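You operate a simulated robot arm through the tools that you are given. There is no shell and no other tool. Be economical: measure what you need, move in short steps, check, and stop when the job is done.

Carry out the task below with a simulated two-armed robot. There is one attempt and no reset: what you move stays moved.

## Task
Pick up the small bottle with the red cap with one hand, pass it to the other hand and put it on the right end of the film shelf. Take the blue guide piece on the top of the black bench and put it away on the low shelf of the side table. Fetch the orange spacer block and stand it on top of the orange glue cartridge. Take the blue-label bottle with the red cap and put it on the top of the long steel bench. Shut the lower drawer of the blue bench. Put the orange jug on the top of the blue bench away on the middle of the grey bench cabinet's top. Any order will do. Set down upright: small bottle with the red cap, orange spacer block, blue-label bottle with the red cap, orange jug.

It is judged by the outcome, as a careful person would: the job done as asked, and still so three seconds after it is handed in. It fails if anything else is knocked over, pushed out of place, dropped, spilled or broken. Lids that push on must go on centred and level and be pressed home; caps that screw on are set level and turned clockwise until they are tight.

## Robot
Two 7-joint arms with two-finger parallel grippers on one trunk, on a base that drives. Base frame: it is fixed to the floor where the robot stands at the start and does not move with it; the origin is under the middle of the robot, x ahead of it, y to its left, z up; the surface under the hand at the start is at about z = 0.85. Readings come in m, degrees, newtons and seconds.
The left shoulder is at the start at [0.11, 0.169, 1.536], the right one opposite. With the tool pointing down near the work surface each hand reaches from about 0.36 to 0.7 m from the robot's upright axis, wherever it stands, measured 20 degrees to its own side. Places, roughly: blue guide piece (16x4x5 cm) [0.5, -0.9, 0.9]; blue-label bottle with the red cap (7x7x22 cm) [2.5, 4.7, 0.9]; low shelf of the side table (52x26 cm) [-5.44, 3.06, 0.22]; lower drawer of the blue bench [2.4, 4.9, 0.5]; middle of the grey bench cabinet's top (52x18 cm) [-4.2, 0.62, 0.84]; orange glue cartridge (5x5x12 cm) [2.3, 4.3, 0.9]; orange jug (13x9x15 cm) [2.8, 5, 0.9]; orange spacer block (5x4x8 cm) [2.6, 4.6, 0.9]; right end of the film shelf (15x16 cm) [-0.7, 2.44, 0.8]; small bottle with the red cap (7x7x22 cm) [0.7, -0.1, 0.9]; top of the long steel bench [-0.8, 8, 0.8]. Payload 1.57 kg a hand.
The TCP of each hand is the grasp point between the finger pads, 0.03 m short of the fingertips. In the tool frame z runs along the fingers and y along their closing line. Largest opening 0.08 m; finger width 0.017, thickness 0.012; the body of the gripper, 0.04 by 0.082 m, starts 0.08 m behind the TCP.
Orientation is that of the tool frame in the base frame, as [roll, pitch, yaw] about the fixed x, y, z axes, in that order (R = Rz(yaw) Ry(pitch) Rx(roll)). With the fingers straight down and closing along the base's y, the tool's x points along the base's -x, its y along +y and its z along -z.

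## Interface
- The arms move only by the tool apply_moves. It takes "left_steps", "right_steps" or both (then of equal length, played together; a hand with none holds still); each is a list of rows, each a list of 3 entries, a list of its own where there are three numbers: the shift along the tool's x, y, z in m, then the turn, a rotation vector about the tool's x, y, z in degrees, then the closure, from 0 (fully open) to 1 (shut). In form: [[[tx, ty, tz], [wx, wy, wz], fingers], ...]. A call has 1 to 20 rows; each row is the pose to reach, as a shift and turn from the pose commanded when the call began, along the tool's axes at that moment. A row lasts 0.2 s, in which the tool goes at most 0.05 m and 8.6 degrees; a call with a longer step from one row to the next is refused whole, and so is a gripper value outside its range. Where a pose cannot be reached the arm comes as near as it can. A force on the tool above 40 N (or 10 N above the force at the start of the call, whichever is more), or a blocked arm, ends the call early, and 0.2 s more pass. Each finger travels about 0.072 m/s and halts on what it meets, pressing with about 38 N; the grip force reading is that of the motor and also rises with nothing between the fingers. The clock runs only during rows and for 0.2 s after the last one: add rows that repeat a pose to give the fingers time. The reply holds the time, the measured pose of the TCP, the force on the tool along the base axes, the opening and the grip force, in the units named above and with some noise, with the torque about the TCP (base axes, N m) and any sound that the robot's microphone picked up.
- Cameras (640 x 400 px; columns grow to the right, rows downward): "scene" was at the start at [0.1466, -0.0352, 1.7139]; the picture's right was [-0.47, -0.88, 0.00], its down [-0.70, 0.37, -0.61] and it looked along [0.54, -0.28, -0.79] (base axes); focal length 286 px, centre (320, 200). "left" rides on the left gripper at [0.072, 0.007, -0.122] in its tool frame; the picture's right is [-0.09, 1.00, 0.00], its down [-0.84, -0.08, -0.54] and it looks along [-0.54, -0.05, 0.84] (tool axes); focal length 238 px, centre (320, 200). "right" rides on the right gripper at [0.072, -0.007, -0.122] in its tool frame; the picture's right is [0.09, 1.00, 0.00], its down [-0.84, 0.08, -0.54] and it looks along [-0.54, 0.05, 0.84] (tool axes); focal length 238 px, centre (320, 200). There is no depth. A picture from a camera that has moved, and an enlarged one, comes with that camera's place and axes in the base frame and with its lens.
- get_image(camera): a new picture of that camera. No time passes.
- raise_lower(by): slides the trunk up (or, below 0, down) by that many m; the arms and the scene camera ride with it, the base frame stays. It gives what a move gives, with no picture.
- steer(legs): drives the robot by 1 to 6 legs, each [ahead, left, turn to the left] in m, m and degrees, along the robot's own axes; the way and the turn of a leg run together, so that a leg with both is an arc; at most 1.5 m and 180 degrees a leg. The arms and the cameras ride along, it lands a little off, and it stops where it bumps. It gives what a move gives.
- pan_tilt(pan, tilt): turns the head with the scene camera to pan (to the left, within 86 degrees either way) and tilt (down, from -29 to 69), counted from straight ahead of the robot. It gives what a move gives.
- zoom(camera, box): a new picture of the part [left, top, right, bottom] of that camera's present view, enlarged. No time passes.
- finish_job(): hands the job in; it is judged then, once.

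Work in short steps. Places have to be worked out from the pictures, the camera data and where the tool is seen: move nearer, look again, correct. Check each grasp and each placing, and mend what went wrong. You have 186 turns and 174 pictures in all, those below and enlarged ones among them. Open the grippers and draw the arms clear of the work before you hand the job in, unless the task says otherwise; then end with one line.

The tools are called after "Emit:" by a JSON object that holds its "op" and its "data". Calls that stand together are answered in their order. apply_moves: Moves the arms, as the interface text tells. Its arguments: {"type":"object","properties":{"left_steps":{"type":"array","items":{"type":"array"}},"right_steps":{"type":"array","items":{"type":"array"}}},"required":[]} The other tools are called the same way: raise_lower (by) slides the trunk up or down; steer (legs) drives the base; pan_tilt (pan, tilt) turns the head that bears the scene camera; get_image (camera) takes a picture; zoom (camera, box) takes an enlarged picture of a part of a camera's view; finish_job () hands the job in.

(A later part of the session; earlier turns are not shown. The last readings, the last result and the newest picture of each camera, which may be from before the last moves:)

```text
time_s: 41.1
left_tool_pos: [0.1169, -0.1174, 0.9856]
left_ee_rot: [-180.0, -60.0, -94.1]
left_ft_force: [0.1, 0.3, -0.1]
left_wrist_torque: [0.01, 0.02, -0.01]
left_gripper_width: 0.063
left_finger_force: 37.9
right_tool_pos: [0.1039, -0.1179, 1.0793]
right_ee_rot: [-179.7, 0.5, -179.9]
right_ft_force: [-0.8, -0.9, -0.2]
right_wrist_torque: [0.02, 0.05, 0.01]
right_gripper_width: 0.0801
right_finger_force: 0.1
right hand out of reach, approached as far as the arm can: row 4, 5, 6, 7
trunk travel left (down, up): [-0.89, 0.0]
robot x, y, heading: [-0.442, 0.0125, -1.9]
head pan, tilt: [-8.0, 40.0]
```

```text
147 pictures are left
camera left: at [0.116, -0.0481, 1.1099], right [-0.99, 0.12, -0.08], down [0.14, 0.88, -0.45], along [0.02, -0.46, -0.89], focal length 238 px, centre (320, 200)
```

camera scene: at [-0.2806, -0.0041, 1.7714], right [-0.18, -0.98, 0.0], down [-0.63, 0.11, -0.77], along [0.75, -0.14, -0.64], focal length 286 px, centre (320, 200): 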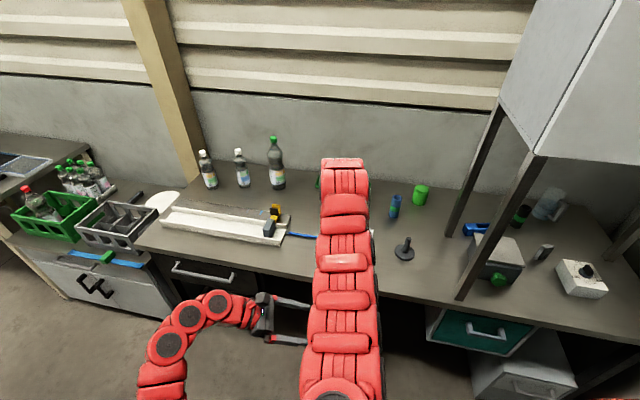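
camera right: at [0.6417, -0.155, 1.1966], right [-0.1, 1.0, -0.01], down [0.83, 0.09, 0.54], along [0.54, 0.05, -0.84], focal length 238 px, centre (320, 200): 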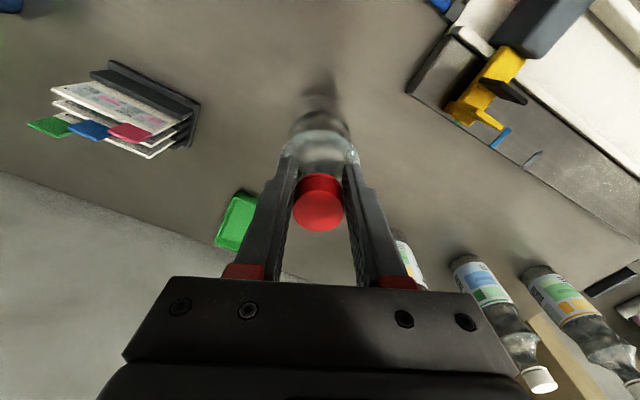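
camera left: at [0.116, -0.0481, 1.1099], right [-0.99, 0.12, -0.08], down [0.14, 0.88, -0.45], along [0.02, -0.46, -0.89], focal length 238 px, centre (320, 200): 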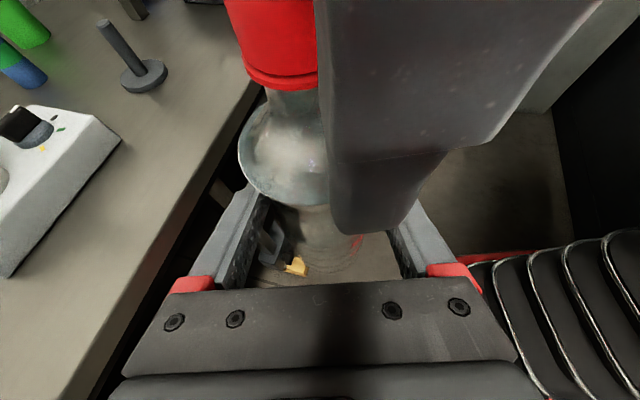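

The right hand is open but could not rise from here. I'll slide it forward off the cap, since the fingers straddle it, and then up.

Emit:
{"op": "apply_moves", "data": {"right_steps": [[[-0.03, 0, 0], [0, 0, 0], 0], [[-0.06, 0, 0], [0, 0, 0], 0], [[-0.1, 0, -0.01], [0, 0, 0], 0], [[-0.14, -0.02, -0.02], [0, 0, 0], 0], [[-0.14, -0.06, -0.04], [0, 0, 0], 0], [[-0.14, -0.1, -0.06], [0, 0, 0], 0], [[-0.14, -0.14, -0.08], [0, 0, 0], 0]]}}

Emit:
{"op": "get_image", "data": {"camera": "left"}}

Emit:
{"op": "get_image", "data": {"camera": "scene"}}

```text
time_s: 42.7
left_tool_pos: [0.1182, -0.1164, 0.9848]
left_ee_rot: [179.9, -59.8, -94.1]
left_ft_force: [-0.4, 0.2, 0.4]
left_wrist_torque: [0.01, 0.02, 0.01]
left_gripper_width: 0.063
left_finger_force: 38.1
right_tool_pos: [0.2455, -0.2551, 1.1633]
right_ee_rot: [-179.6, 0.1, -179.8]
right_ft_force: [-0.1, -0.3, -0.2]
right_wrist_torque: [0.03, 0.0, 0.01]
right_gripper_width: 0.08
right_finger_force: 0.2
trunk travel left (down, up): [-0.89, 0.0]
robot x, y, heading: [-0.4432, 0.0141, -2.1]
head pan, tilt: [-8.0, 40.0]
```

```text
146 pictures are left
camera left: at [0.1164, -0.0487, 1.1097], right [-0.99, 0.12, -0.08], down [0.14, 0.88, -0.45], along [0.02, -0.46, -0.89], focal length 238 px, centre (320, 200)
```

left: 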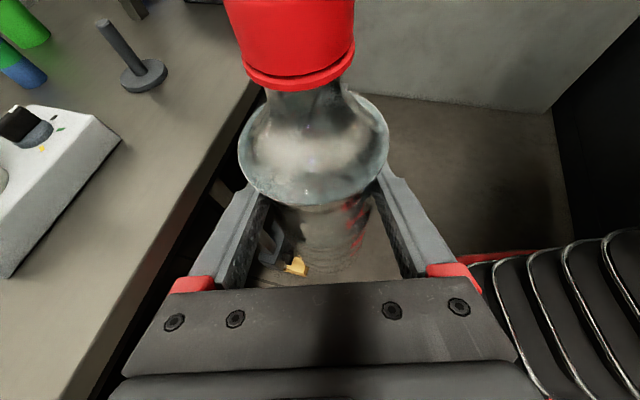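

```text
145 pictures are left
camera scene: at [-0.2799, -0.0037, 1.7713], right [-0.18, -0.98, 0.0], down [-0.63, 0.11, -0.77], along [0.75, -0.13, -0.64], focal length 286 px, centre (320, 200)
```

scene: 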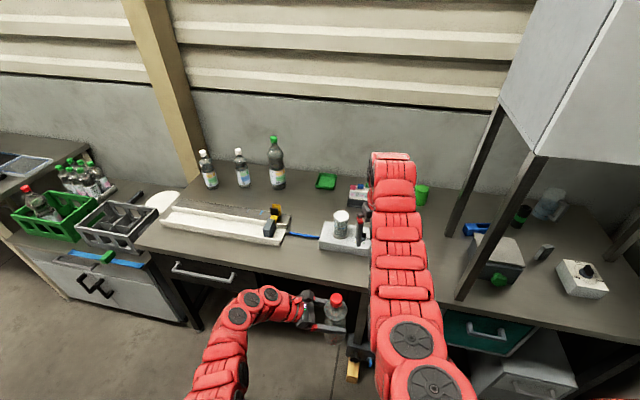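

The left hand holds the bottle alone and upright. The bench and its cabinet turn out to be rotated about -23° to my axes, so I'll deliver the bottle first. I'll look left toward the film shelf.

Emit:
{"op": "pan_tilt", "data": {"pan": 84, "tilt": 25}}

Emit:
{"op": "get_image", "data": {"camera": "scene"}}

```text
time_s: 44.4
left_tool_pos: [0.1171, -0.1173, 0.9856]
left_ee_rot: [180.0, -59.8, -94.2]
left_ft_force: [-0.1, 0.5, 0.2]
left_wrist_torque: [-0.01, 0.02, -0.02]
left_gripper_width: 0.0628
left_finger_force: 38.1
right_tool_pos: [0.2451, -0.2556, 1.1636]
right_ee_rot: [-179.4, 0.3, -179.9]
right_ft_force: [0.0, -0.9, 0.1]
right_wrist_torque: [0.03, -0.01, 0.0]
right_gripper_width: 0.0799
right_finger_force: 0.0
trunk travel left (down, up): [-0.89, 0.0]
robot x, y, heading: [-0.4414, 0.0129, -2.3]
head pan, tilt: [84.0, 25.0]
```

```text
144 pictures are left
camera scene: at [-0.3508, 0.1037, 1.7947], right [0.99, -0.14, 0.0], down [-0.06, -0.42, -0.91], along [0.13, 0.9, -0.42], focal length 286 px, centre (320, 200)
```

scene: 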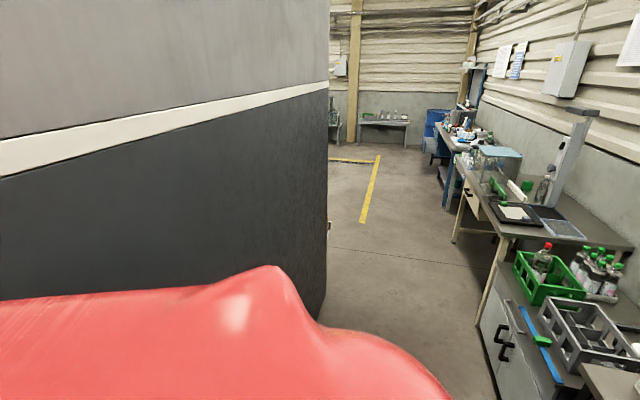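

The partition and the bench form an aisle running along about heading 67°. I'll turn left to face down it, then look ahead.

Emit:
{"op": "steer", "data": {"legs": [[0.06, 0, 0], [0, 0, 69]]}}

Emit:
{"op": "pan_tilt", "data": {"pan": 0, "tilt": 25}}

Emit:
{"op": "get_image", "data": {"camera": "scene"}}

```text
time_s: 48.3
left_tool_pos: [-0.061, 0.4913, 0.9865]
left_ee_rot: [180.0, -59.9, -25.0]
left_ft_force: [0.8, 0.4, -6.2]
left_wrist_torque: [-0.03, 0.01, 0.02]
left_gripper_width: 0.0629
left_finger_force: 37.9
right_tool_pos: [0.1148, 0.5625, 1.1629]
right_ee_rot: [-179.4, 0.2, -110.7]
right_ft_force: [0.7, -0.2, -0.1]
right_wrist_torque: [0.0, 0.0, 0.0]
right_gripper_width: 0.0801
right_finger_force: 0.0
trunk travel left (down, up): [-0.89, 0.0]
robot x, y, heading: [-0.3854, 0.0205, 66.9]
head pan, tilt: [84.0, 25.0]
```

```text
time_s: 49.9
left_tool_pos: [-0.0596, 0.4918, 0.9859]
left_ee_rot: [-180.0, -59.9, -25.0]
left_ft_force: [0.4, 0.3, -4.5]
left_wrist_torque: [-0.01, -0.02, 0.01]
left_gripper_width: 0.0626
left_finger_force: 37.8
right_tool_pos: [0.1151, 0.5631, 1.1629]
right_ee_rot: [-179.4, 0.3, -110.7]
right_ft_force: [-0.7, -0.6, -0.5]
right_wrist_torque: [-0.03, 0.0, 0.01]
right_gripper_width: 0.0802
right_finger_force: 0.1
trunk travel left (down, up): [-0.89, 0.0]
robot x, y, heading: [-0.3851, 0.0129, 66.9]
head pan, tilt: [0.0, 25.0]
```

```text
143 pictures are left
camera scene: at [-0.3168, 0.1729, 1.7947], right [0.92, -0.39, 0.0], down [-0.17, -0.39, -0.91], along [0.35, 0.83, -0.42], focal length 286 px, centre (320, 200)
```

scene: 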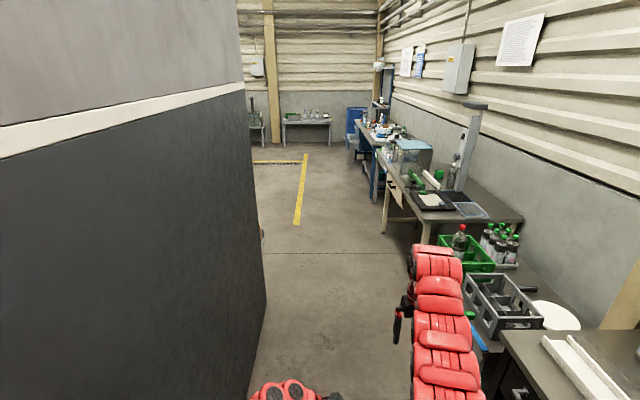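

The weight of about 5 N now registers in the left hand, and the aisle ahead is free. I'll drive 1.5 m ahead and look round the partition's end.

Emit:
{"op": "steer", "data": {"legs": [[1.0, 0, 0], [0.9, 0, 0]]}}

Emit:
{"op": "pan_tilt", "data": {"pan": 70, "tilt": 30}}

Emit:
{"op": "get_image", "data": {"camera": "scene"}}

```text
time_s: 59.5
left_tool_pos: [0.6929, 2.2369, 0.9856]
left_ee_rot: [-180.0, -59.9, -25.1]
left_ft_force: [-0.6, -0.9, -5.5]
left_wrist_torque: [0.01, 0.04, -0.01]
left_gripper_width: 0.0628
left_finger_force: 37.9
right_tool_pos: [0.8674, 2.3087, 1.1635]
right_ee_rot: [-179.4, 0.3, -110.9]
right_ft_force: [-0.6, 0.3, -0.7]
right_wrist_torque: [-0.02, 0.02, 0.02]
right_gripper_width: 0.0799
right_finger_force: 0.0
trunk travel left (down, up): [-0.89, 0.0]
robot x, y, heading: [0.3681, 1.7623, 66.9]
head pan, tilt: [0.0, 25.0]
```

```text
time_s: 60.9
left_tool_pos: [0.6945, 2.2386, 0.9853]
left_ee_rot: [-180.0, -59.9, -25.2]
left_ft_force: [-0.3, 0.2, -5.3]
left_wrist_torque: [0.03, 0.01, 0.0]
left_gripper_width: 0.0626
left_finger_force: 37.8
right_tool_pos: [0.8689, 2.3082, 1.1616]
right_ee_rot: [-179.5, 0.4, -110.9]
right_ft_force: [-0.1, -0.9, 0.4]
right_wrist_torque: [-0.06, 0.02, -0.02]
right_gripper_width: 0.0803
right_finger_force: 0.0
trunk travel left (down, up): [-0.89, 0.0]
robot x, y, heading: [0.3661, 1.7622, 66.8]
head pan, tilt: [70.0, 30.0]
```

```text
142 pictures are left
camera scene: at [0.3344, 1.8979, 1.7867], right [0.69, 0.73, 0.0], down [0.36, -0.34, -0.87], along [-0.63, 0.59, -0.5], focal length 286 px, centre (320, 200)
```

scene: 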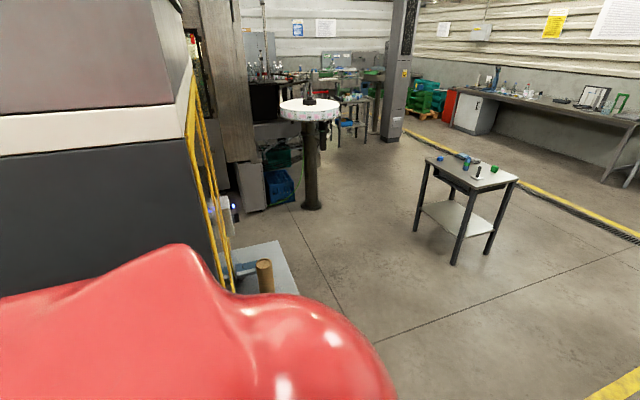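

The film shelf projects to the bluish panel with the brown roll at the partition's end. I'll drive past the corner and turn to face it.

Emit:
{"op": "steer", "data": {"legs": [[0.9, 0, 0], [0, 0, 110]]}}

Emit:
{"op": "pan_tilt", "data": {"pan": 0, "tilt": 30}}

Emit:
{"op": "get_image", "data": {"camera": "scene"}}

```text
time_s: 70.2
left_tool_pos: [0.1686, 2.7323, 0.9859]
left_ee_rot: [180.0, -59.9, 84.4]
left_ft_force: [0.2, 0.6, -5.3]
left_wrist_torque: [-0.01, -0.03, 0.0]
left_gripper_width: 0.0623
left_finger_force: 37.5
right_tool_pos: [0.0428, 2.8733, 1.1631]
right_ee_rot: [-179.4, 0.3, -1.1]
right_ft_force: [-0.9, -0.4, -0.3]
right_wrist_torque: [0.02, 0.02, -0.01]
right_gripper_width: 0.0802
right_finger_force: 0.1
trunk travel left (down, up): [-0.89, 0.0]
robot x, y, heading: [0.7239, 2.5862, 176.2]
head pan, tilt: [70.0, 30.0]
```

```text
time_s: 71.6
left_tool_pos: [0.1685, 2.7334, 0.9868]
left_ee_rot: [179.9, -59.8, 84.5]
left_ft_force: [-0.8, 0.2, -6.1]
left_wrist_torque: [0.01, 0.01, 0.01]
left_gripper_width: 0.0624
left_finger_force: 38.1
right_tool_pos: [0.0433, 2.8741, 1.1633]
right_ee_rot: [-179.3, 0.3, -1.3]
right_ft_force: [0.3, -0.6, -0.2]
right_wrist_torque: [-0.02, 0.01, 0.03]
right_gripper_width: 0.0799
right_finger_force: 0.0
trunk travel left (down, up): [-0.89, 0.0]
robot x, y, heading: [0.7319, 2.5869, 176.3]
head pan, tilt: [0.0, 30.0]
```

```text
141 pictures are left
camera scene: at [0.5565, 2.5965, 1.7867], right [0.06, 1.0, 0.0], down [0.5, -0.03, -0.87], along [-0.86, 0.05, -0.5], focal length 286 px, centre (320, 200)
```

scene: 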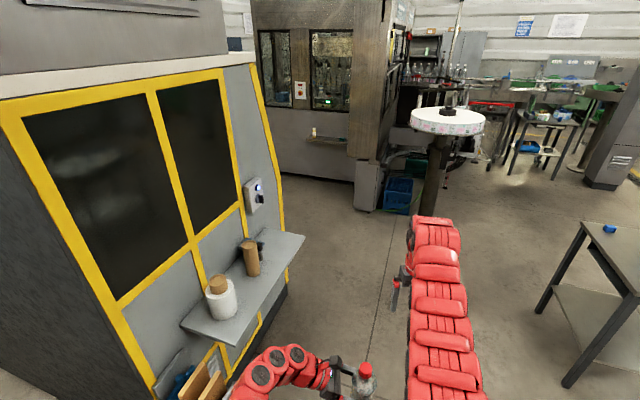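

This is the film shelf: a white roll, then a brown roll, then the free right end near (-0.69, 2.46). I'll yaw the left hand about the vertical so it points forward with the bottle before approaching.

Emit:
{"op": "apply_moves", "data": {"left_steps": [[[-0.0075, 0, -0.013], [6.9, 0, -4], 1], [[-0.015, 0.001, -0.026], [13.8, 0, -8], 1], [[-0.0225, 0.001, -0.039], [20.8, 0, -12], 1], [[-0.03, 0.002, -0.052], [27.7, 0, -16], 1], [[-0.0375, 0.002, -0.065], [34.6, 0, -20], 1], [[-0.045, 0.003, -0.078], [41.6, 0, -24], 1], [[-0.0525, 0.003, -0.091], [48.5, 0, -28], 1], [[-0.06, 0.004, -0.104], [55.4, 0, -32], 1], [[-0.0675, 0.004, -0.117], [62.4, 0, -36], 1], [[-0.075, 0.005, -0.13], [69.3, 0, -40], 1], [[-0.075, 0.005, -0.13], [69.3, 0, -40], 1]]}}

Emit:
{"op": "get_image", "data": {"camera": "scene"}}

```text
time_s: 74.0
left_tool_pos: [0.1602, 2.5809, 0.9869]
left_ee_rot: [-179.7, -60.1, 164.3]
left_ft_force: [0.2, -0.1, -4.4]
left_wrist_torque: [0.01, -0.01, -0.04]
left_gripper_width: 0.0623
left_finger_force: 37.7
right_tool_pos: [0.0436, 2.8736, 1.1633]
right_ee_rot: [-179.4, 0.1, -1.2]
right_ft_force: [-0.4, 0.3, -0.8]
right_wrist_torque: [0.02, 0.01, 0.01]
right_gripper_width: 0.08
right_finger_force: 0.1
trunk travel left (down, up): [-0.89, 0.0]
robot x, y, heading: [0.7291, 2.5836, 176.4]
head pan, tilt: [0.0, 30.0]
```

```text
140 pictures are left
camera scene: at [0.5564, 2.5961, 1.7867], right [0.06, 1.0, 0.0], down [0.5, -0.03, -0.87], along [-0.86, 0.05, -0.5], focal length 286 px, centre (320, 200)
```

scene: 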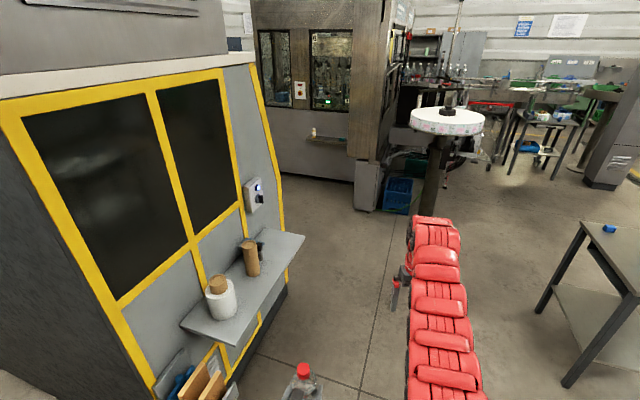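

The bottle is upright with the hand pointing forward. I'll pull the right hand in, then drive to a standoff in front of the shelf's right end with heading ≈ -113°.

Emit:
{"op": "apply_moves", "data": {"right_steps": [[[0, 0, 0.04], [0, 0, 0], 0], [[0, 0, 0.08], [0, 0, 0], 0], [[0.03, 0, 0.12], [0, 0, 0], 0], [[0.07, 0, 0.14], [0, 0, 0], 0], [[0.11, 0, 0.16], [0, 0, 0], 0], [[0.15, 0, 0.18], [0, 0, 0], 0], [[0.19, 0, 0.2], [0, 0, 0], 0], [[0.22, 0, 0.2], [0, 0, 0], 0]]}}

Emit:
{"op": "steer", "data": {"legs": [[1.19, -0.524, 0], [0, 0, 70.6]]}}

Emit:
{"op": "pan_tilt", "data": {"pan": 0, "tilt": 40}}

Emit:
{"op": "get_image", "data": {"camera": "scene"}}

Emit:
{"op": "get_image", "data": {"camera": "left"}}

```text
time_s: 75.8
left_tool_pos: [0.161, 2.583, 0.9866]
left_ee_rot: [-179.7, -60.0, 164.2]
left_ft_force: [-0.5, 0.3, -4.6]
left_wrist_torque: [0.02, 0.02, -0.01]
left_gripper_width: 0.0624
left_finger_force: 37.8
right_tool_pos: [0.2643, 2.8687, 0.9633]
right_ee_rot: [-179.5, 0.4, -1.2]
right_ft_force: [0.1, 0.0, 0.9]
right_wrist_torque: [-0.02, 0.0, 0.0]
right_gripper_width: 0.0798
right_finger_force: 0.1
trunk travel left (down, up): [-0.89, 0.0]
robot x, y, heading: [0.7267, 2.5865, 176.4]
head pan, tilt: [0.0, 30.0]
```

```text
time_s: 85.4
left_tool_pos: [-0.6133, 2.6528, 0.9868]
left_ee_rot: [-179.7, -60.0, -125.9]
left_ft_force: [-0.9, -0.7, -5.0]
left_wrist_torque: [0.03, 0.0, -0.01]
left_gripper_width: 0.0622
left_finger_force: 38.5
right_tool_pos: [-0.8488, 2.8477, 0.962]
right_ee_rot: [-179.5, 0.2, 68.7]
right_ft_force: [-0.1, -0.6, 0.2]
right_wrist_torque: [-0.02, 0.02, 0.02]
right_gripper_width: 0.08
right_finger_force: 0.0
trunk travel left (down, up): [-0.89, 0.0]
robot x, y, heading: [-0.4224, 3.1838, -113.7]
head pan, tilt: [0.0, 30.0]
```

```text
time_s: 86.1
left_tool_pos: [-0.6136, 2.6532, 0.9866]
left_ee_rot: [-179.6, -60.0, -125.9]
left_ft_force: [0.3, 0.0, -4.7]
left_wrist_torque: [0.0, -0.01, 0.01]
left_gripper_width: 0.0622
left_finger_force: 38.6
right_tool_pos: [-0.8478, 2.8481, 0.9611]
right_ee_rot: [-179.4, 0.3, 68.7]
right_ft_force: [-0.1, 1.2, 0.3]
right_wrist_torque: [0.0, 0.01, 0.02]
right_gripper_width: 0.08
right_finger_force: 0.1
trunk travel left (down, up): [-0.89, 0.0]
robot x, y, heading: [-0.4222, 3.1878, -113.7]
head pan, tilt: [0.0, 40.0]
```

```text
139 pictures are left
camera scene: at [-0.488, 3.0346, 1.7714], right [-0.92, 0.4, 0.0], down [0.26, 0.59, -0.77], along [-0.31, -0.7, -0.64], focal length 286 px, centre (320, 200)
```

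scene: 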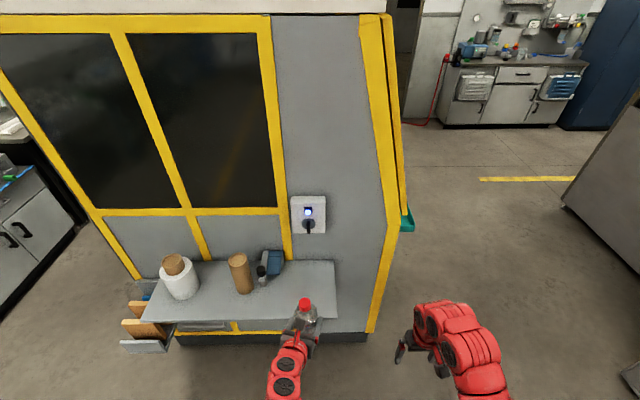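

```text
138 pictures are left
camera left: at [-0.5775, 2.7129, 1.1102], right [-0.78, 0.62, -0.08], down [0.58, 0.68, -0.45], along [-0.22, -0.4, -0.89], focal length 238 px, centre (320, 200)
```

left: 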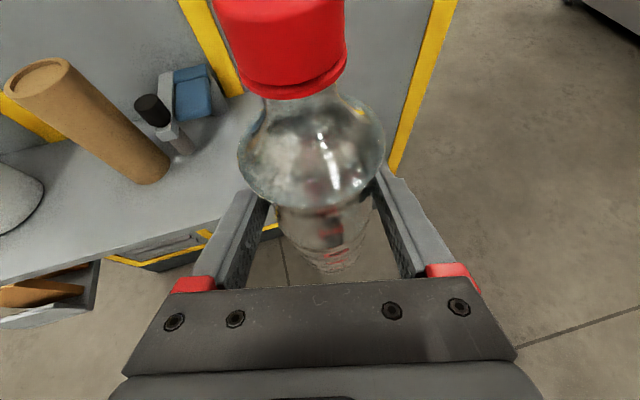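

The bottle hangs in front of the shelf's free right end, which I put at about (-0.715, 2.455). I'll drive 0.17 m ahead so it comes nearly over the spot.

Emit:
{"op": "steer", "data": {"legs": [[0.17, 0, 0]]}}

Emit:
{"op": "get_image", "data": {"camera": "scene"}}

Emit:
{"op": "get_image", "data": {"camera": "left"}}

Emit:
{"op": "get_image", "data": {"camera": "right"}}

```text
time_s: 87.6
left_tool_pos: [-0.6838, 2.4998, 0.9861]
left_ee_rot: [-179.7, -60.1, -126.0]
left_ft_force: [-0.2, 0.1, -5.2]
left_wrist_torque: [0.0, 0.01, -0.02]
left_gripper_width: 0.0622
left_finger_force: 38.4
right_tool_pos: [-0.9154, 2.6957, 0.9624]
right_ee_rot: [-179.4, 0.3, 68.6]
right_ft_force: [0.0, 1.0, -0.3]
right_wrist_torque: [-0.04, 0.02, 0.02]
right_gripper_width: 0.0795
right_finger_force: 0.0
trunk travel left (down, up): [-0.89, 0.0]
robot x, y, heading: [-0.4926, 3.0315, -113.6]
head pan, tilt: [0.0, 40.0]
```

```text
137 pictures are left
camera scene: at [-0.5553, 2.8824, 1.7716], right [-0.92, 0.4, 0.0], down [0.26, 0.59, -0.77], along [-0.31, -0.7, -0.64], focal length 286 px, centre (320, 200)
```

scene: 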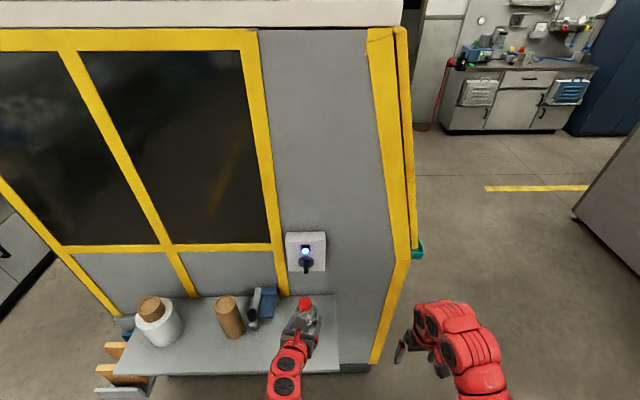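

```text
136 pictures are left
camera left: at [-0.6462, 2.56, 1.111], right [-0.78, 0.62, -0.08], down [0.58, 0.67, -0.45], along [-0.23, -0.4, -0.89], focal length 238 px, centre (320, 200)
```

left: 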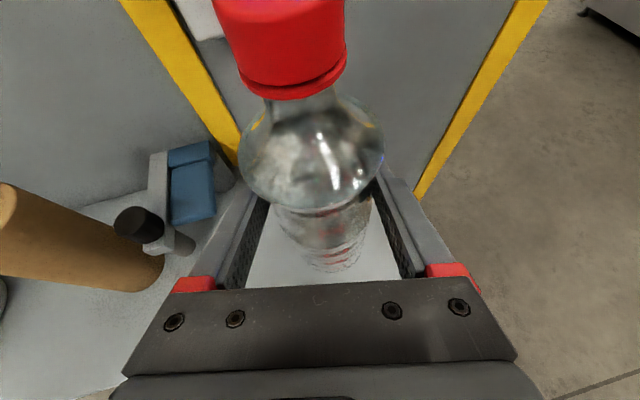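

```text
135 pictures are left
camera right: at [-0.8953, 2.7659, 1.0849], right [0.96, -0.28, -0.01], down [-0.23, -0.81, 0.55], along [-0.16, -0.52, -0.84], focal length 238 px, centre (320, 200)
```

right: 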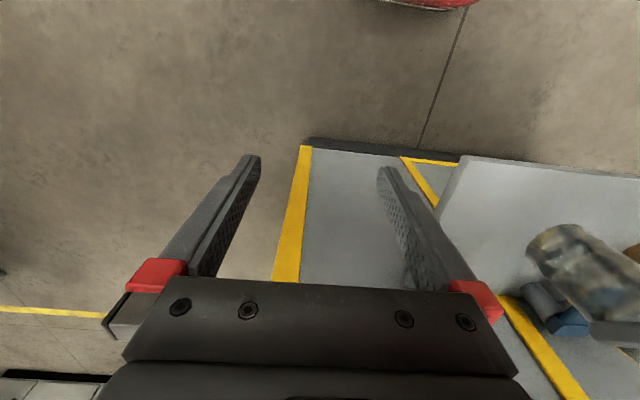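

The bottle is over the shelf but close to the tape dispenser. I'll shift it 3 cm forward and 3 cm right, then lower 6 cm.

Emit:
{"op": "apply_moves", "data": {"left_steps": [[[0.009, 0.0114, 0.0155], [0, 0, 0], 1], [[0.018, 0.0228, 0.031], [0, 0, 0], 1], [[0.001, 0.0228, 0.041], [0, 0, 0], 1], [[-0.017, 0.0228, 0.051], [0, 0, 0], 1], [[-0.034, 0.0228, 0.061], [0, 0, 0], 1], [[-0.034, 0.0228, 0.061], [0, 0, 0], 1]]}}

Emit:
{"op": "get_image", "data": {"camera": "right"}}

Emit:
{"op": "zoom", "data": {"camera": "scene", "box": [200, 270, 380, 400]}}

```text
time_s: 89.0
left_tool_pos: [-0.7222, 2.484, 0.9245]
left_ee_rot: [-179.8, -59.9, -125.8]
left_ft_force: [-0.9, 0.3, -5.5]
left_wrist_torque: [0.02, -0.03, 0.03]
left_gripper_width: 0.0623
left_finger_force: 38.0
right_tool_pos: [-0.9152, 2.6951, 0.9629]
right_ee_rot: [-179.4, 0.3, 68.6]
right_ft_force: [0.4, -0.2, 0.5]
right_wrist_torque: [-0.01, 0.05, 0.03]
right_gripper_width: 0.0798
right_finger_force: 0.1
trunk travel left (down, up): [-0.89, 0.0]
robot x, y, heading: [-0.4916, 3.0331, -114.1]
head pan, tilt: [0.0, 40.0]
```

```text
134 pictures are left
camera right: at [-0.896, 2.7647, 1.0843], right [0.96, -0.28, -0.01], down [-0.23, -0.81, 0.55], along [-0.16, -0.52, -0.84], focal length 238 px, centre (320, 200)
```

right: 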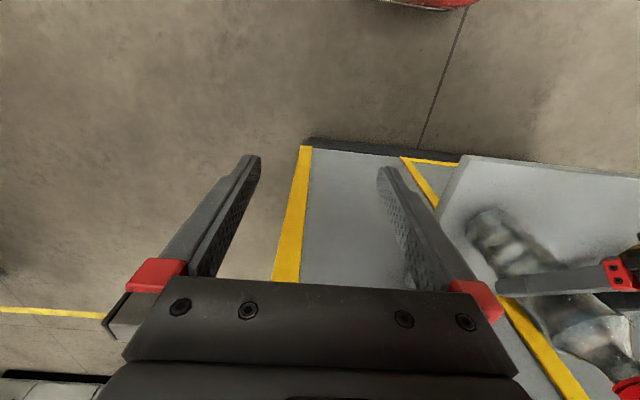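

```text
3.08 times, centred on (290, 335) of scene
camera zoom: at [-0.5564, 2.8802, 1.7714], right [-0.92, 0.4, 0.0], down [0.26, 0.59, -0.77], along [-0.31, -0.7, -0.64], focal length 879 px, centre (412, -215)
```

zoom: 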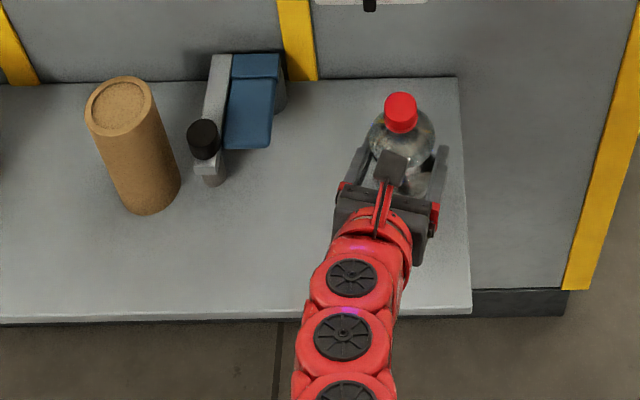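

The bottle hangs over the right end, clear of the dispenser. I'll lower 1.6 cm in small steps and watch the force.

Emit:
{"op": "apply_moves", "data": {"left_steps": [[[-0.0035, 0, 0.002], [0, 0, 0], 1], [[-0.007, 0, 0.004], [0, 0, 0], 1], [[-0.0104, 0, 0.006], [0, 0, 0], 1], [[-0.0121, 0, 0.007], [0, 0, 0], 1], [[-0.0139, 0, 0.008], [0, 0, 0], 1]]}}

Emit:
{"op": "get_image", "data": {"camera": "right"}}

```text
time_s: 90.2
left_tool_pos: [-0.7255, 2.4817, 0.915]
left_ee_rot: [179.5, -60.7, -125.3]
left_ft_force: [-1.1, 4.9, 22.5]
left_wrist_torque: [0.2, -0.55, 0.14]
left_gripper_width: 0.0624
left_finger_force: 38.0
right_tool_pos: [-0.9159, 2.696, 0.9629]
right_ee_rot: [-179.6, 0.4, 68.7]
right_ft_force: [-0.4, -0.4, -0.2]
right_wrist_torque: [0.01, -0.01, 0.01]
right_gripper_width: 0.0799
right_finger_force: 0.1
trunk travel left (down, up): [-0.89, 0.0]
robot x, y, heading: [-0.4895, 3.0339, -113.7]
head pan, tilt: [0.0, 40.0]
stopped in row 5 (left hand): the force on the tool passed its limit at 43 N (the readings are from after the stop); the commanded pose is now the measured one
```

```text
132 pictures are left
camera right: at [-0.8953, 2.7665, 1.0851], right [0.96, -0.28, -0.01], down [-0.23, -0.81, 0.55], along [-0.16, -0.52, -0.84], focal length 238 px, centre (320, 200)
```

right: 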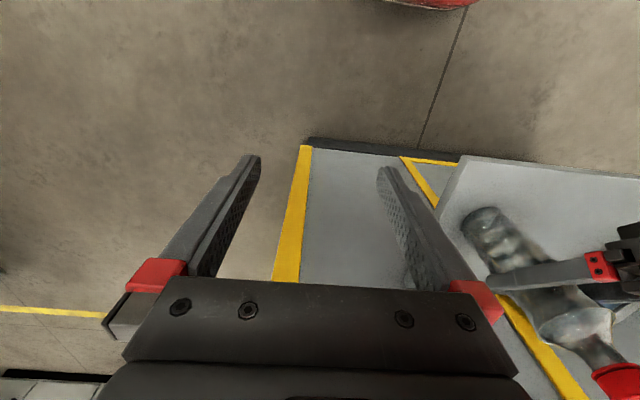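

Contact: the bottle stands on the shelf. I'll open, wait, then back straight out along the fingers.

Emit:
{"op": "apply_moves", "data": {"left_steps": [[[0.002, 0, -0.001], [0, 0, 0], 1], [[0.002, 0, -0.001], [0, 0, 0], 0.3], [[0.002, 0, -0.001], [0, 0, 0], 0], [[0.002, 0, -0.001], [0, 0, 0], 0], [[0.002, 0, -0.02], [0, 0, 0], 0], [[0.002, 0, -0.05], [0, 0, 0], 0], [[0.002, 0, -0.09], [0, 0, 0], 0], [[0.002, 0, -0.13], [0, 0, 0], 0]]}}

Emit:
{"op": "get_image", "data": {"camera": "left"}}

Emit:
{"op": "zoom", "data": {"camera": "scene", "box": [200, 270, 380, 400]}}

```text
time_s: 92.0
left_tool_pos: [-0.6552, 2.5727, 0.9788]
left_ee_rot: [179.6, -60.4, -125.4]
left_ft_force: [-0.1, -0.2, 0.4]
left_wrist_torque: [0.0, -0.01, -0.02]
left_gripper_width: 0.0799
left_finger_force: 0.1
right_tool_pos: [-0.9156, 2.6955, 0.9631]
right_ee_rot: [-179.3, 0.4, 68.7]
right_ft_force: [0.4, 0.1, 0.2]
right_wrist_torque: [-0.02, -0.01, -0.02]
right_gripper_width: 0.0801
right_finger_force: 0.1
trunk travel left (down, up): [-0.89, 0.0]
robot x, y, heading: [-0.4881, 3.0317, -113.8]
head pan, tilt: [0.0, 40.0]
```

```text
131 pictures are left
camera left: at [-0.6183, 2.6329, 1.1025], right [-0.78, 0.62, -0.08], down [0.58, 0.67, -0.46], along [-0.23, -0.4, -0.88], focal length 238 px, centre (320, 200)
```

left: 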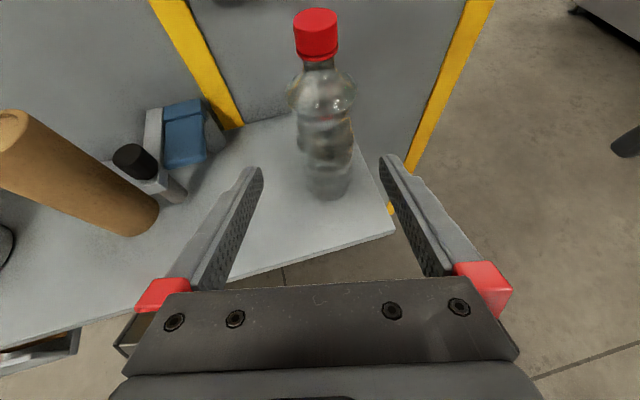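

```text
3.08 times, centred on (290, 335) of scene
camera zoom: at [-0.5538, 2.882, 1.7717], right [-0.92, 0.4, 0.0], down [0.26, 0.59, -0.77], along [-0.31, -0.7, -0.64], focal length 879 px, centre (412, -215)
```

zoom: 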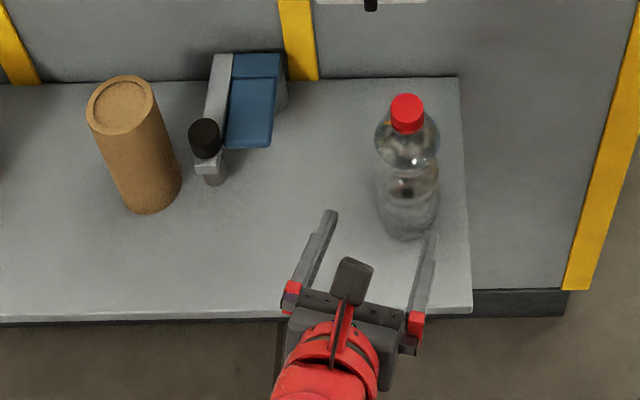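

The small bottle stands upright on the right end. I'll back off and drive back down the aisle to face the bench for the blue guide.

Emit:
{"op": "steer", "data": {"legs": [[-0.5, 0, 0], [0, 1.26, 0], [1.5, 0, 0], [1.5, 0, 0], [0.15, 0, 0], [0, 0, 90]]}}

Emit:
{"op": "pan_tilt", "data": {"pan": -30, "tilt": 35}}

Emit:
{"op": "get_image", "data": {"camera": "scene"}}

```text
time_s: 119.9
left_tool_pos: [0.0945, -0.0681, 0.9776]
left_ee_rot: [179.8, -60.3, -33.4]
left_ft_force: [0.0, -0.4, 0.0]
left_wrist_torque: [-0.03, 0.02, 0.0]
left_gripper_width: 0.0803
left_finger_force: 0.1
right_tool_pos: [-0.0213, -0.3318, 0.9609]
right_ee_rot: [-179.3, 0.3, 160.6]
right_ft_force: [0.2, 0.5, 0.4]
right_wrist_torque: [0.03, 0.0, 0.02]
right_gripper_width: 0.08
right_finger_force: 0.0
trunk travel left (down, up): [-0.89, 0.0]
robot x, y, heading: [-0.3714, 0.0823, -21.9]
head pan, tilt: [0.0, 40.0]
```

```text
time_s: 120.8
left_tool_pos: [0.0933, -0.0688, 0.9785]
left_ee_rot: [179.8, -60.3, -33.4]
left_ft_force: [0.7, 0.3, -0.3]
left_wrist_torque: [0.02, 0.01, -0.01]
left_gripper_width: 0.0797
left_finger_force: 0.0
right_tool_pos: [-0.0198, -0.3322, 0.9631]
right_ee_rot: [-179.4, 0.3, 160.7]
right_ft_force: [-0.5, -0.3, -0.1]
right_wrist_torque: [-0.03, -0.03, -0.02]
right_gripper_width: 0.0797
right_finger_force: 0.0
trunk travel left (down, up): [-0.89, 0.0]
robot x, y, heading: [-0.3698, 0.0834, -21.8]
head pan, tilt: [-30.0, 35.0]
```

```text
129 pictures are left
camera scene: at [-0.2429, -0.0172, 1.779], right [-0.78, -0.62, 0.0], down [-0.36, 0.45, -0.82], along [0.51, -0.64, -0.57], focal length 286 px, centre (320, 200)
```

scene: 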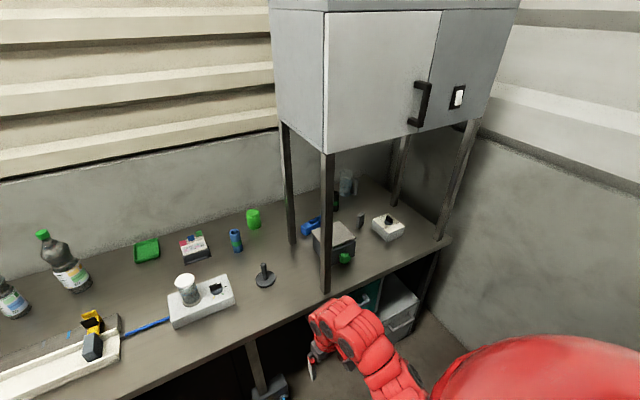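

The cabinet legs, a grey box and the blue guide behind it are in view. I'll zoom to get the guide's pose.

Emit:
{"op": "zoom", "data": {"camera": "scene", "box": [240, 170, 420, 300]}}

```text
3.08 times, centred on (330, 235) of scene
camera zoom: at [-0.2429, -0.0172, 1.779], right [-0.78, -0.62, 0.0], down [-0.36, 0.45, -0.82], along [0.51, -0.64, -0.57], focal length 879 px, centre (289, 92)
```

zoom: 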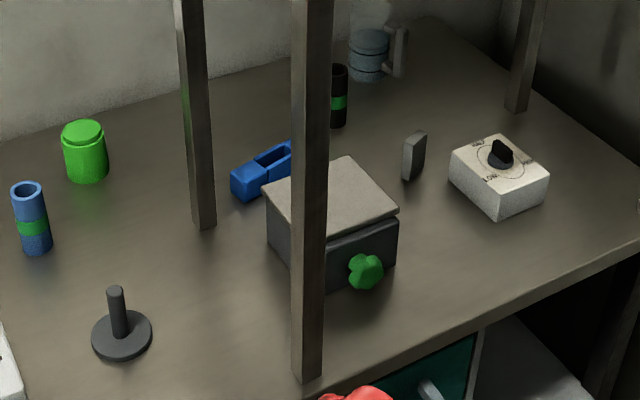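

The guide runs nearly parallel to the bench edge from about (0.468, -0.787) to (0.42, -0.94), just behind the cabinet's back legs. I'll yaw the right hand 90° so that it closes across the guide, and park the left hand high on its own side before I lower the trunk.

Emit:
{"op": "apply_moves", "data": {"left_steps": [[[0.0283, -0.0213, -0.0157], [0, -4.62, 0], 0], [[0.0566, -0.0426, -0.0314], [0, -9.24, 0], 0], [[0.0849, -0.0639, -0.0471], [0, -13.9, 0], 0], [[0.1132, -0.0852, -0.0628], [0, -18.5, 0], 0], [[0.1415, -0.1065, -0.0785], [0, -23.1, 0], 0], [[0.1698, -0.1278, -0.0942], [0, -27.7, 0], 0], [[0.1981, -0.1491, -0.1099], [0, -32.3, 0], 0], [[0.2264, -0.1704, -0.1256], [0, -37, 0], 0], [[0.2547, -0.1917, -0.1413], [0, -41.6, 0], 0], [[0.283, -0.213, -0.157], [0, -46.2, 0], 0], [[0.3113, -0.2343, -0.1727], [0, -50.8, 0], 0], [[0.3396, -0.2556, -0.1884], [0, -55.4, 0], 0], [[0.3675, -0.277, -0.2037], [0, -60, 0], 0]], "right_steps": [[[0, 0, 0], [0, 0, 7], 0], [[0, 0, 0], [0, 0, 14], 0], [[0, 0, 0], [0, 0, 21], 0], [[0, 0, 0], [0, 0, 28], 0], [[0, 0, 0], [0, 0, 35], 0], [[0, 0, 0], [0, 0, 42], 0], [[0, 0, 0], [0, 0, 49], 0], [[0, 0, 0], [0, 0, 56], 0], [[0, 0, 0], [0, 0, 63], 0], [[0, 0, 0], [0, 0, 70], 0], [[0, 0, 0], [0, 0, 77], 0], [[0, 0, 0], [0, 0, 84], 0], [[0, 0, 0], [0, 0, 90], 0]]}}

```text
time_s: 123.6
left_tool_pos: [0.0809, 0.1884, 1.2916]
left_ee_rot: [-169.6, -3.3, -37.0]
left_ft_force: [-0.3, 0.3, -0.4]
left_wrist_torque: [-0.01, -0.04, -0.02]
left_gripper_width: 0.0798
left_finger_force: 0.0
left hand out of reach, approached as far as the arm can: row 3, 4, 5, 6, 7, 8, 9, 10, 11, 12, 13
right_tool_pos: [-0.0202, -0.3336, 0.9625]
right_ee_rot: [179.7, 0.6, 70.5]
right_ft_force: [0.4, 0.3, -0.3]
right_wrist_torque: [0.01, -0.01, -0.01]
right_gripper_width: 0.0802
right_finger_force: 0.2
trunk travel left (down, up): [-0.89, 0.0]
robot x, y, heading: [-0.3736, 0.0816, -21.7]
head pan, tilt: [-30.0, 35.0]
```

Legs and box block a vertical entry, so I plan a leaning grasp from the left and behind the back leg. First I'll park the left hand low at its own side and yaw the right hand a further 48°, then lower the trunk while still clear of the bench.

Emit:
{"op": "apply_moves", "data": {"left_steps": [[[-0.015, -0.04, 0.03], [0, 0, 0], 0], [[-0.035, -0.08, 0.06], [0, 0, 0], 0], [[-0.055, -0.12, 0.09], [0, 0, 0], 0], [[-0.075, -0.16, 0.12], [0, 0, 0], 0], [[-0.095, -0.2, 0.15], [0, 0, 0], 0], [[-0.115, -0.24, 0.18], [0, 0, 0], 0], [[-0.13, -0.28, 0.2], [0, 0, 0], 0]], "right_steps": [[[0, 0, 0], [0, 0, 7], 0], [[0, 0, 0], [0, 0, 14], 0], [[0, 0, 0], [0, 0, 21], 0], [[0, 0, 0], [0, 0, 28], 0], [[0, 0, 0], [0, 0, 35], 0], [[0, 0, 0], [0, 0, 42], 0], [[0, 0, 0], [0, 0, 48.7], 0]]}}

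Emit:
{"op": "raise_lower", "data": {"by": -0.35}}

```text
refused: row 1 steps farther than a row can; nothing moved
```

```text
time_s: 127.0
left_tool_pos: [0.08, 0.1883, 0.9423]
left_ee_rot: [-169.6, -3.3, -36.9]
left_ft_force: [0.7, 0.2, 0.2]
left_wrist_torque: [-0.04, 0.01, 0.01]
left_gripper_width: 0.08
left_finger_force: 0.0
right_tool_pos: [-0.0197, -0.3331, 0.613]
right_ee_rot: [179.7, 0.6, 70.6]
right_ft_force: [-0.2, -0.3, -0.7]
right_wrist_torque: [0.03, 0.01, 0.01]
right_gripper_width: 0.08
right_finger_force: 0.1
trunk travel left (down, up): [-0.54, 0.35]
robot x, y, heading: [-0.3718, 0.0809, -21.8]
head pan, tilt: [-30.0, 35.0]
```

A row was a hair too long. I'll resend with shorter steps and raise the right hand too.

Emit:
{"op": "apply_moves", "data": {"left_steps": [[[-0.014, -0.03, 0.022], [0, 0, 0], 0], [[-0.028, -0.06, 0.044], [0, 0, 0], 0], [[-0.042, -0.09, 0.066], [0, 0, 0], 0], [[-0.056, -0.12, 0.088], [0, 0, 0], 0], [[-0.07, -0.15, 0.11], [0, 0, 0], 0], [[-0.084, -0.18, 0.132], [0, 0, 0], 0], [[-0.098, -0.21, 0.154], [0, 0, 0], 0], [[-0.112, -0.245, 0.176], [0, 0, 0], 0], [[-0.13, -0.28, 0.2], [0, 0, 0], 0]], "right_steps": [[[0, 0, -0.033], [0, 0, 5.5], 0], [[0, 0, -0.066], [0, 0, 11], 0], [[0, 0, -0.1], [0, 0, 16.5], 0], [[0, 0, -0.133], [0, 0, 22], 0], [[0, 0, -0.166], [0, 0, 27.5], 0], [[0, 0, -0.2], [0, 0, 33], 0], [[0, 0, -0.233], [0, 0, 38.5], 0], [[0, 0, -0.266], [0, 0, 44], 0], [[0, 0, -0.3], [0, 0, 48.7], 0]]}}

```text
time_s: 129.0
left_tool_pos: [0.1715, 0.5079, 0.7864]
left_ee_rot: [-169.8, -3.5, -37.0]
left_ft_force: [-0.7, 0.4, -0.4]
left_wrist_torque: [-0.01, 0.01, 0.01]
left_gripper_width: 0.08
left_finger_force: 0.0
left hand out of reach, approached as far as the arm can: row 1, 2, 3, 4, 5, 6, 7, 8
right_tool_pos: [-0.095, -0.3294, 0.8159]
right_ee_rot: [177.3, -4.6, 23.4]
right_ft_force: [-0.7, -0.2, 0.9]
right_wrist_torque: [-0.03, -0.01, 0.01]
right_gripper_width: 0.08
right_finger_force: 0.0
right hand out of reach, approached as far as the arm can: row 4, 5, 6, 7, 8, 9
trunk travel left (down, up): [-0.54, 0.35]
robot x, y, heading: [-0.3728, 0.0836, -21.6]
head pan, tilt: [-30.0, 35.0]
```

The right hand is at yaw 23°. I'll add the 40° lean now while raising it toward z ≈ 1.08.

Emit:
{"op": "apply_moves", "data": {"right_steps": [[[0, 0, 0], [0, -8, 0], 0], [[0, 0, 0], [0, -16, 0], 0], [[0, 0, -0.03], [0, -24, 0], 0], [[0, 0, -0.06], [0, -32, 0], 0], [[0, 0, -0.1], [0, -36, 0], 0], [[0, 0, -0.14], [0, -36, 0], 0], [[0, 0, -0.18], [0, -36, 0], 0], [[0, 0, -0.22], [0, -36, 0], 0], [[0, 0, -0.26], [0, -36, 0], 0]]}}

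```text
time_s: 131.0
left_tool_pos: [0.1716, 0.5067, 0.7874]
left_ee_rot: [-169.7, -3.1, -36.9]
left_ft_force: [-0.3, -0.3, -0.1]
left_wrist_torque: [-0.01, 0.01, 0.0]
left_gripper_width: 0.0797
left_finger_force: 0.1
right_tool_pos: [-0.2085, -0.3268, 1.0164]
right_ee_rot: [165.5, -4.1, 26.3]
right_ft_force: [-0.4, 0.1, 0.3]
right_wrist_torque: [0.02, 0.03, 0.01]
right_gripper_width: 0.0799
right_finger_force: 0.1
right hand out of reach, approached as far as the arm can: row 1, 2, 3, 4, 5, 6, 7, 8, 9
trunk travel left (down, up): [-0.54, 0.35]
robot x, y, heading: [-0.3733, 0.0823, -21.8]
head pan, tilt: [-30.0, 35.0]
```

The wrist can't bend that way. New plan: enter under the cabinet from the front with the hand pitched forward and x-axis to the left, then swing it down onto the guide. I'll restore the right hand's yaw and extend it forward first.

Emit:
{"op": "apply_moves", "data": {"right_steps": [[[0.03, 0.011, 0.007], [1.9, 0.2, -5.25], 0], [[0.06, 0.023, 0.015], [3.8, 0.3, -10.5], 0], [[0.09, 0.034, 0.022], [5.7, 0.5, -15.7], 0], [[0.12, 0.046, 0.03], [7.6, 0.7, -21], 0], [[0.155, 0.057, 0.037], [9.5, 0.9, -26.2], 0], [[0.19, 0.069, 0.045], [11.4, 1, -31.5], 0], [[0.22, 0.08, 0.052], [13.3, 1.2, -36.7], 0], [[0.25, 0.0916, 0.059], [15.3, 1.35, -42], 0], [[0.25, 0.0916, 0.059], [15.3, 1.35, -42], 0]]}}

```text
time_s: 133.0
left_tool_pos: [0.1699, 0.5065, 0.7878]
left_ee_rot: [-169.5, -3.1, -36.9]
left_ft_force: [-0.7, 0.0, -0.6]
left_wrist_torque: [0.0, 0.01, 0.0]
left_gripper_width: 0.0798
left_finger_force: 0.0
right_tool_pos: [-0.0582, -0.2375, 0.8865]
right_ee_rot: [175.0, -7.0, 64.9]
right_ft_force: [-0.6, -0.8, 0.7]
right_wrist_torque: [0.0, 0.01, 0.02]
right_gripper_width: 0.0798
right_finger_force: 0.1
right hand out of reach, approached as far as the arm can: row 1, 2, 3, 4, 5, 6, 7, 8, 9
trunk travel left (down, up): [-0.54, 0.35]
robot x, y, heading: [-0.3715, 0.0777, -21.8]
head pan, tilt: [-30.0, 35.0]
```

The hand keeps hitting its inner limit here. I'll level it and extend it forward 25 cm, which stays just short of the bench edge.

Emit:
{"op": "apply_moves", "data": {"right_steps": [[[0, 0.02, 0.035], [1, -1, -0.5], 0], [[0.002, 0.065, 0.053], [2, -2, -1], 0], [[0.004, 0.11, 0.053], [3, -3.5, -1.5], 0], [[0.006, 0.155, 0.053], [4, -5, -2], 0], [[0.008, 0.2, 0.053], [5, -7, -3], 0], [[0.01, 0.246, 0.053], [5, -7, -3], 0], [[0.01, 0.246, 0.053], [5, -7, -3], 0]]}}

```text
time_s: 134.6
left_tool_pos: [0.1717, 0.5064, 0.787]
left_ee_rot: [-169.6, -3.2, -37.0]
left_ft_force: [-0.6, 0.5, 0.3]
left_wrist_torque: [0.0, 0.02, 0.04]
left_gripper_width: 0.08
left_finger_force: 0.0
right_tool_pos: [0.1613, -0.3189, 0.8654]
right_ee_rot: [161.6, -5.8, 62.2]
right_ft_force: [0.2, -0.9, 0.1]
right_wrist_torque: [0.02, 0.01, 0.03]
right_gripper_width: 0.0799
right_finger_force: 0.0
right hand out of reach, approached as far as the arm can: row 1, 2, 3, 4, 5, 6, 7
trunk travel left (down, up): [-0.54, 0.35]
robot x, y, heading: [-0.3746, 0.0813, -21.9]
head pan, tilt: [-30.0, 35.0]
```

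The hand is extended and pitched 18° forward, and it needs a higher shoulder to point down with this yaw. I'll raise the trunk 0.17, then pitch the hand forward to about 45° for a low-profile entry.

Emit:
{"op": "raise_lower", "data": {"by": 0.17}}

Emit:
{"op": "apply_moves", "data": {"right_steps": [[[0, 0.015, 0.004], [-6, 0, 0], 0], [[0, 0.03, 0.008], [-12, 0, 0], 0], [[0, 0.045, 0.012], [-18, 0, 0], 0], [[0, 0.06, 0.016], [-24, 0, 0], 0], [[0, 0.07, 0.02], [-28, 0, 0], 0], [[0, 0.07, 0.02], [-28, 0, 0], 0]]}}

Emit:
{"op": "get_image", "data": {"camera": "scene"}}

```text
time_s: 136.6
left_tool_pos: [0.17, 0.507, 0.9569]
left_ee_rot: [-169.5, -3.3, -36.9]
left_ft_force: [0.5, -0.3, -0.2]
left_wrist_torque: [0.0, 0.02, 0.0]
left_gripper_width: 0.08
left_finger_force: 0.0
right_tool_pos: [0.1594, -0.3189, 1.0355]
right_ee_rot: [161.5, -5.8, 62.3]
right_ft_force: [-0.2, -1.1, -0.4]
right_wrist_torque: [0.0, 0.0, 0.01]
right_gripper_width: 0.0801
right_finger_force: 0.1
trunk travel left (down, up): [-0.71, 0.18]
robot x, y, heading: [-0.3783, 0.0856, -21.7]
head pan, tilt: [-30.0, 35.0]
```

```text
time_s: 138.0
left_tool_pos: [0.1712, 0.5071, 0.9582]
left_ee_rot: [-169.6, -3.3, -37.0]
left_ft_force: [0.3, -0.3, 0.5]
left_wrist_torque: [-0.01, 0.0, -0.02]
left_gripper_width: 0.0801
left_finger_force: 0.1
right_tool_pos: [0.2234, -0.3522, 1.0402]
right_ee_rot: [133.2, -5.8, 62.2]
right_ft_force: [-0.3, 0.1, -0.5]
right_wrist_torque: [0.0, -0.02, 0.0]
right_gripper_width: 0.08
right_finger_force: 0.0
trunk travel left (down, up): [-0.71, 0.18]
robot x, y, heading: [-0.3718, 0.0824, -21.7]
head pan, tilt: [-30.0, 35.0]
```

```text
127 pictures are left
camera scene: at [-0.243, -0.0171, 1.599], right [-0.78, -0.62, 0.0], down [-0.36, 0.45, -0.82], along [0.51, -0.64, -0.57], focal length 286 px, centre (320, 200)
```

scene: 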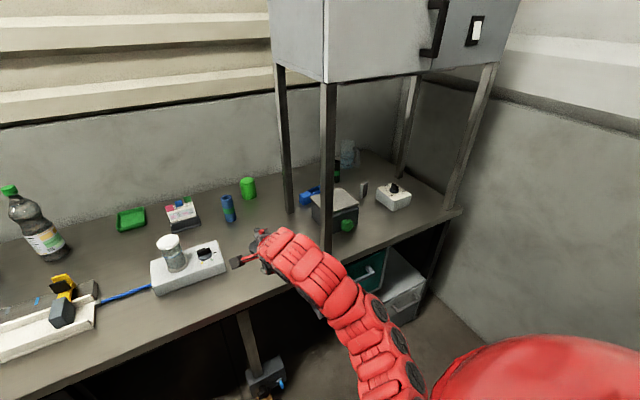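

The forward-pitched pose works (47° from vertical, z 1.04). I'll part-close and raise the hand slightly, then back off, sidestep 0.37 m right so the hand lines up with the gap between the cabinet legs, and check.

Emit:
{"op": "apply_moves", "data": {"right_steps": [[[0, 0.01, -0.01], [0, 0, 0], 0.4], [[0, 0.02, -0.02], [0, 0, 0], 0.7], [[0, 0.02, -0.02], [0, 0, 0], 0.7]]}}

Emit:
{"op": "steer", "data": {"legs": [[-0.06, 0, 0], [0, -0.371, 0]]}}

Emit:
{"op": "pan_tilt", "data": {"pan": -12, "tilt": 35}}

Emit:
{"op": "get_image", "data": {"camera": "scene"}}

Emit:
{"op": "get_image", "data": {"camera": "right"}}

```text
time_s: 138.8
left_tool_pos: [0.1709, 0.5068, 0.9577]
left_ee_rot: [-169.6, -3.2, -37.0]
left_ft_force: [-0.8, -0.7, 0.3]
left_wrist_torque: [0.02, 0.01, 0.0]
left_gripper_width: 0.0802
left_finger_force: 0.0
right_tool_pos: [0.2208, -0.3559, 1.068]
right_ee_rot: [133.3, -5.9, 62.3]
right_ft_force: [0.5, -0.9, 0.1]
right_wrist_torque: [-0.01, 0.01, -0.02]
right_gripper_width: 0.0243
right_finger_force: 0.0
trunk travel left (down, up): [-0.71, 0.18]
robot x, y, heading: [-0.3715, 0.0829, -21.7]
head pan, tilt: [-30.0, 35.0]
```

```text
time_s: 141.7
left_tool_pos: [-0.0206, 0.1862, 0.9574]
left_ee_rot: [-169.5, -3.2, -37.3]
left_ft_force: [0.1, -0.4, 1.0]
left_wrist_torque: [0.01, 0.01, 0.01]
left_gripper_width: 0.08
left_finger_force: 0.2
right_tool_pos: [0.0263, -0.6765, 1.0676]
right_ee_rot: [133.4, -5.8, 61.9]
right_ft_force: [-0.3, 0.8, -0.4]
right_wrist_torque: [0.0, -0.02, -0.01]
right_gripper_width: 0.0239
right_finger_force: 0.1
trunk travel left (down, up): [-0.71, 0.18]
robot x, y, heading: [-0.5639, -0.2393, -21.9]
head pan, tilt: [-30.0, 35.0]
```

```text
time_s: 142.5
left_tool_pos: [-0.0215, 0.1854, 0.958]
left_ee_rot: [-169.7, -3.3, -37.2]
left_ft_force: [0.6, -0.2, -0.3]
left_wrist_torque: [-0.01, 0.0, -0.01]
left_gripper_width: 0.0803
left_finger_force: 0.0
right_tool_pos: [0.027, -0.6769, 1.0673]
right_ee_rot: [133.2, -5.8, 62.0]
right_ft_force: [-0.2, 0.4, 0.1]
right_wrist_torque: [0.01, -0.03, 0.01]
right_gripper_width: 0.0241
right_finger_force: 0.0
trunk travel left (down, up): [-0.71, 0.18]
robot x, y, heading: [-0.5657, -0.2371, -22.3]
head pan, tilt: [-12.0, 35.0]
```

```text
126 pictures are left
camera scene: at [-0.4177, -0.3157, 1.599], right [-0.56, -0.83, 0.0], down [-0.48, 0.32, -0.82], along [0.68, -0.46, -0.57], focal length 286 px, centre (320, 200)
```

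scene: 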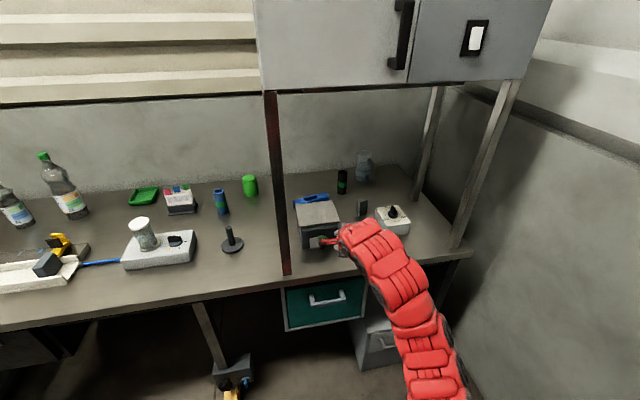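

```text
125 pictures are left
camera right: at [-0.0273, -0.5762, 1.1539], right [0.61, -0.31, 0.73], down [-0.71, -0.61, 0.34], along [0.34, -0.73, -0.59], focal length 238 px, centre (320, 200)
```

right: 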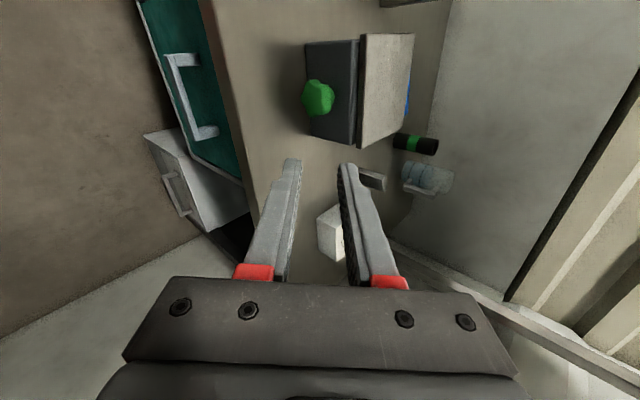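

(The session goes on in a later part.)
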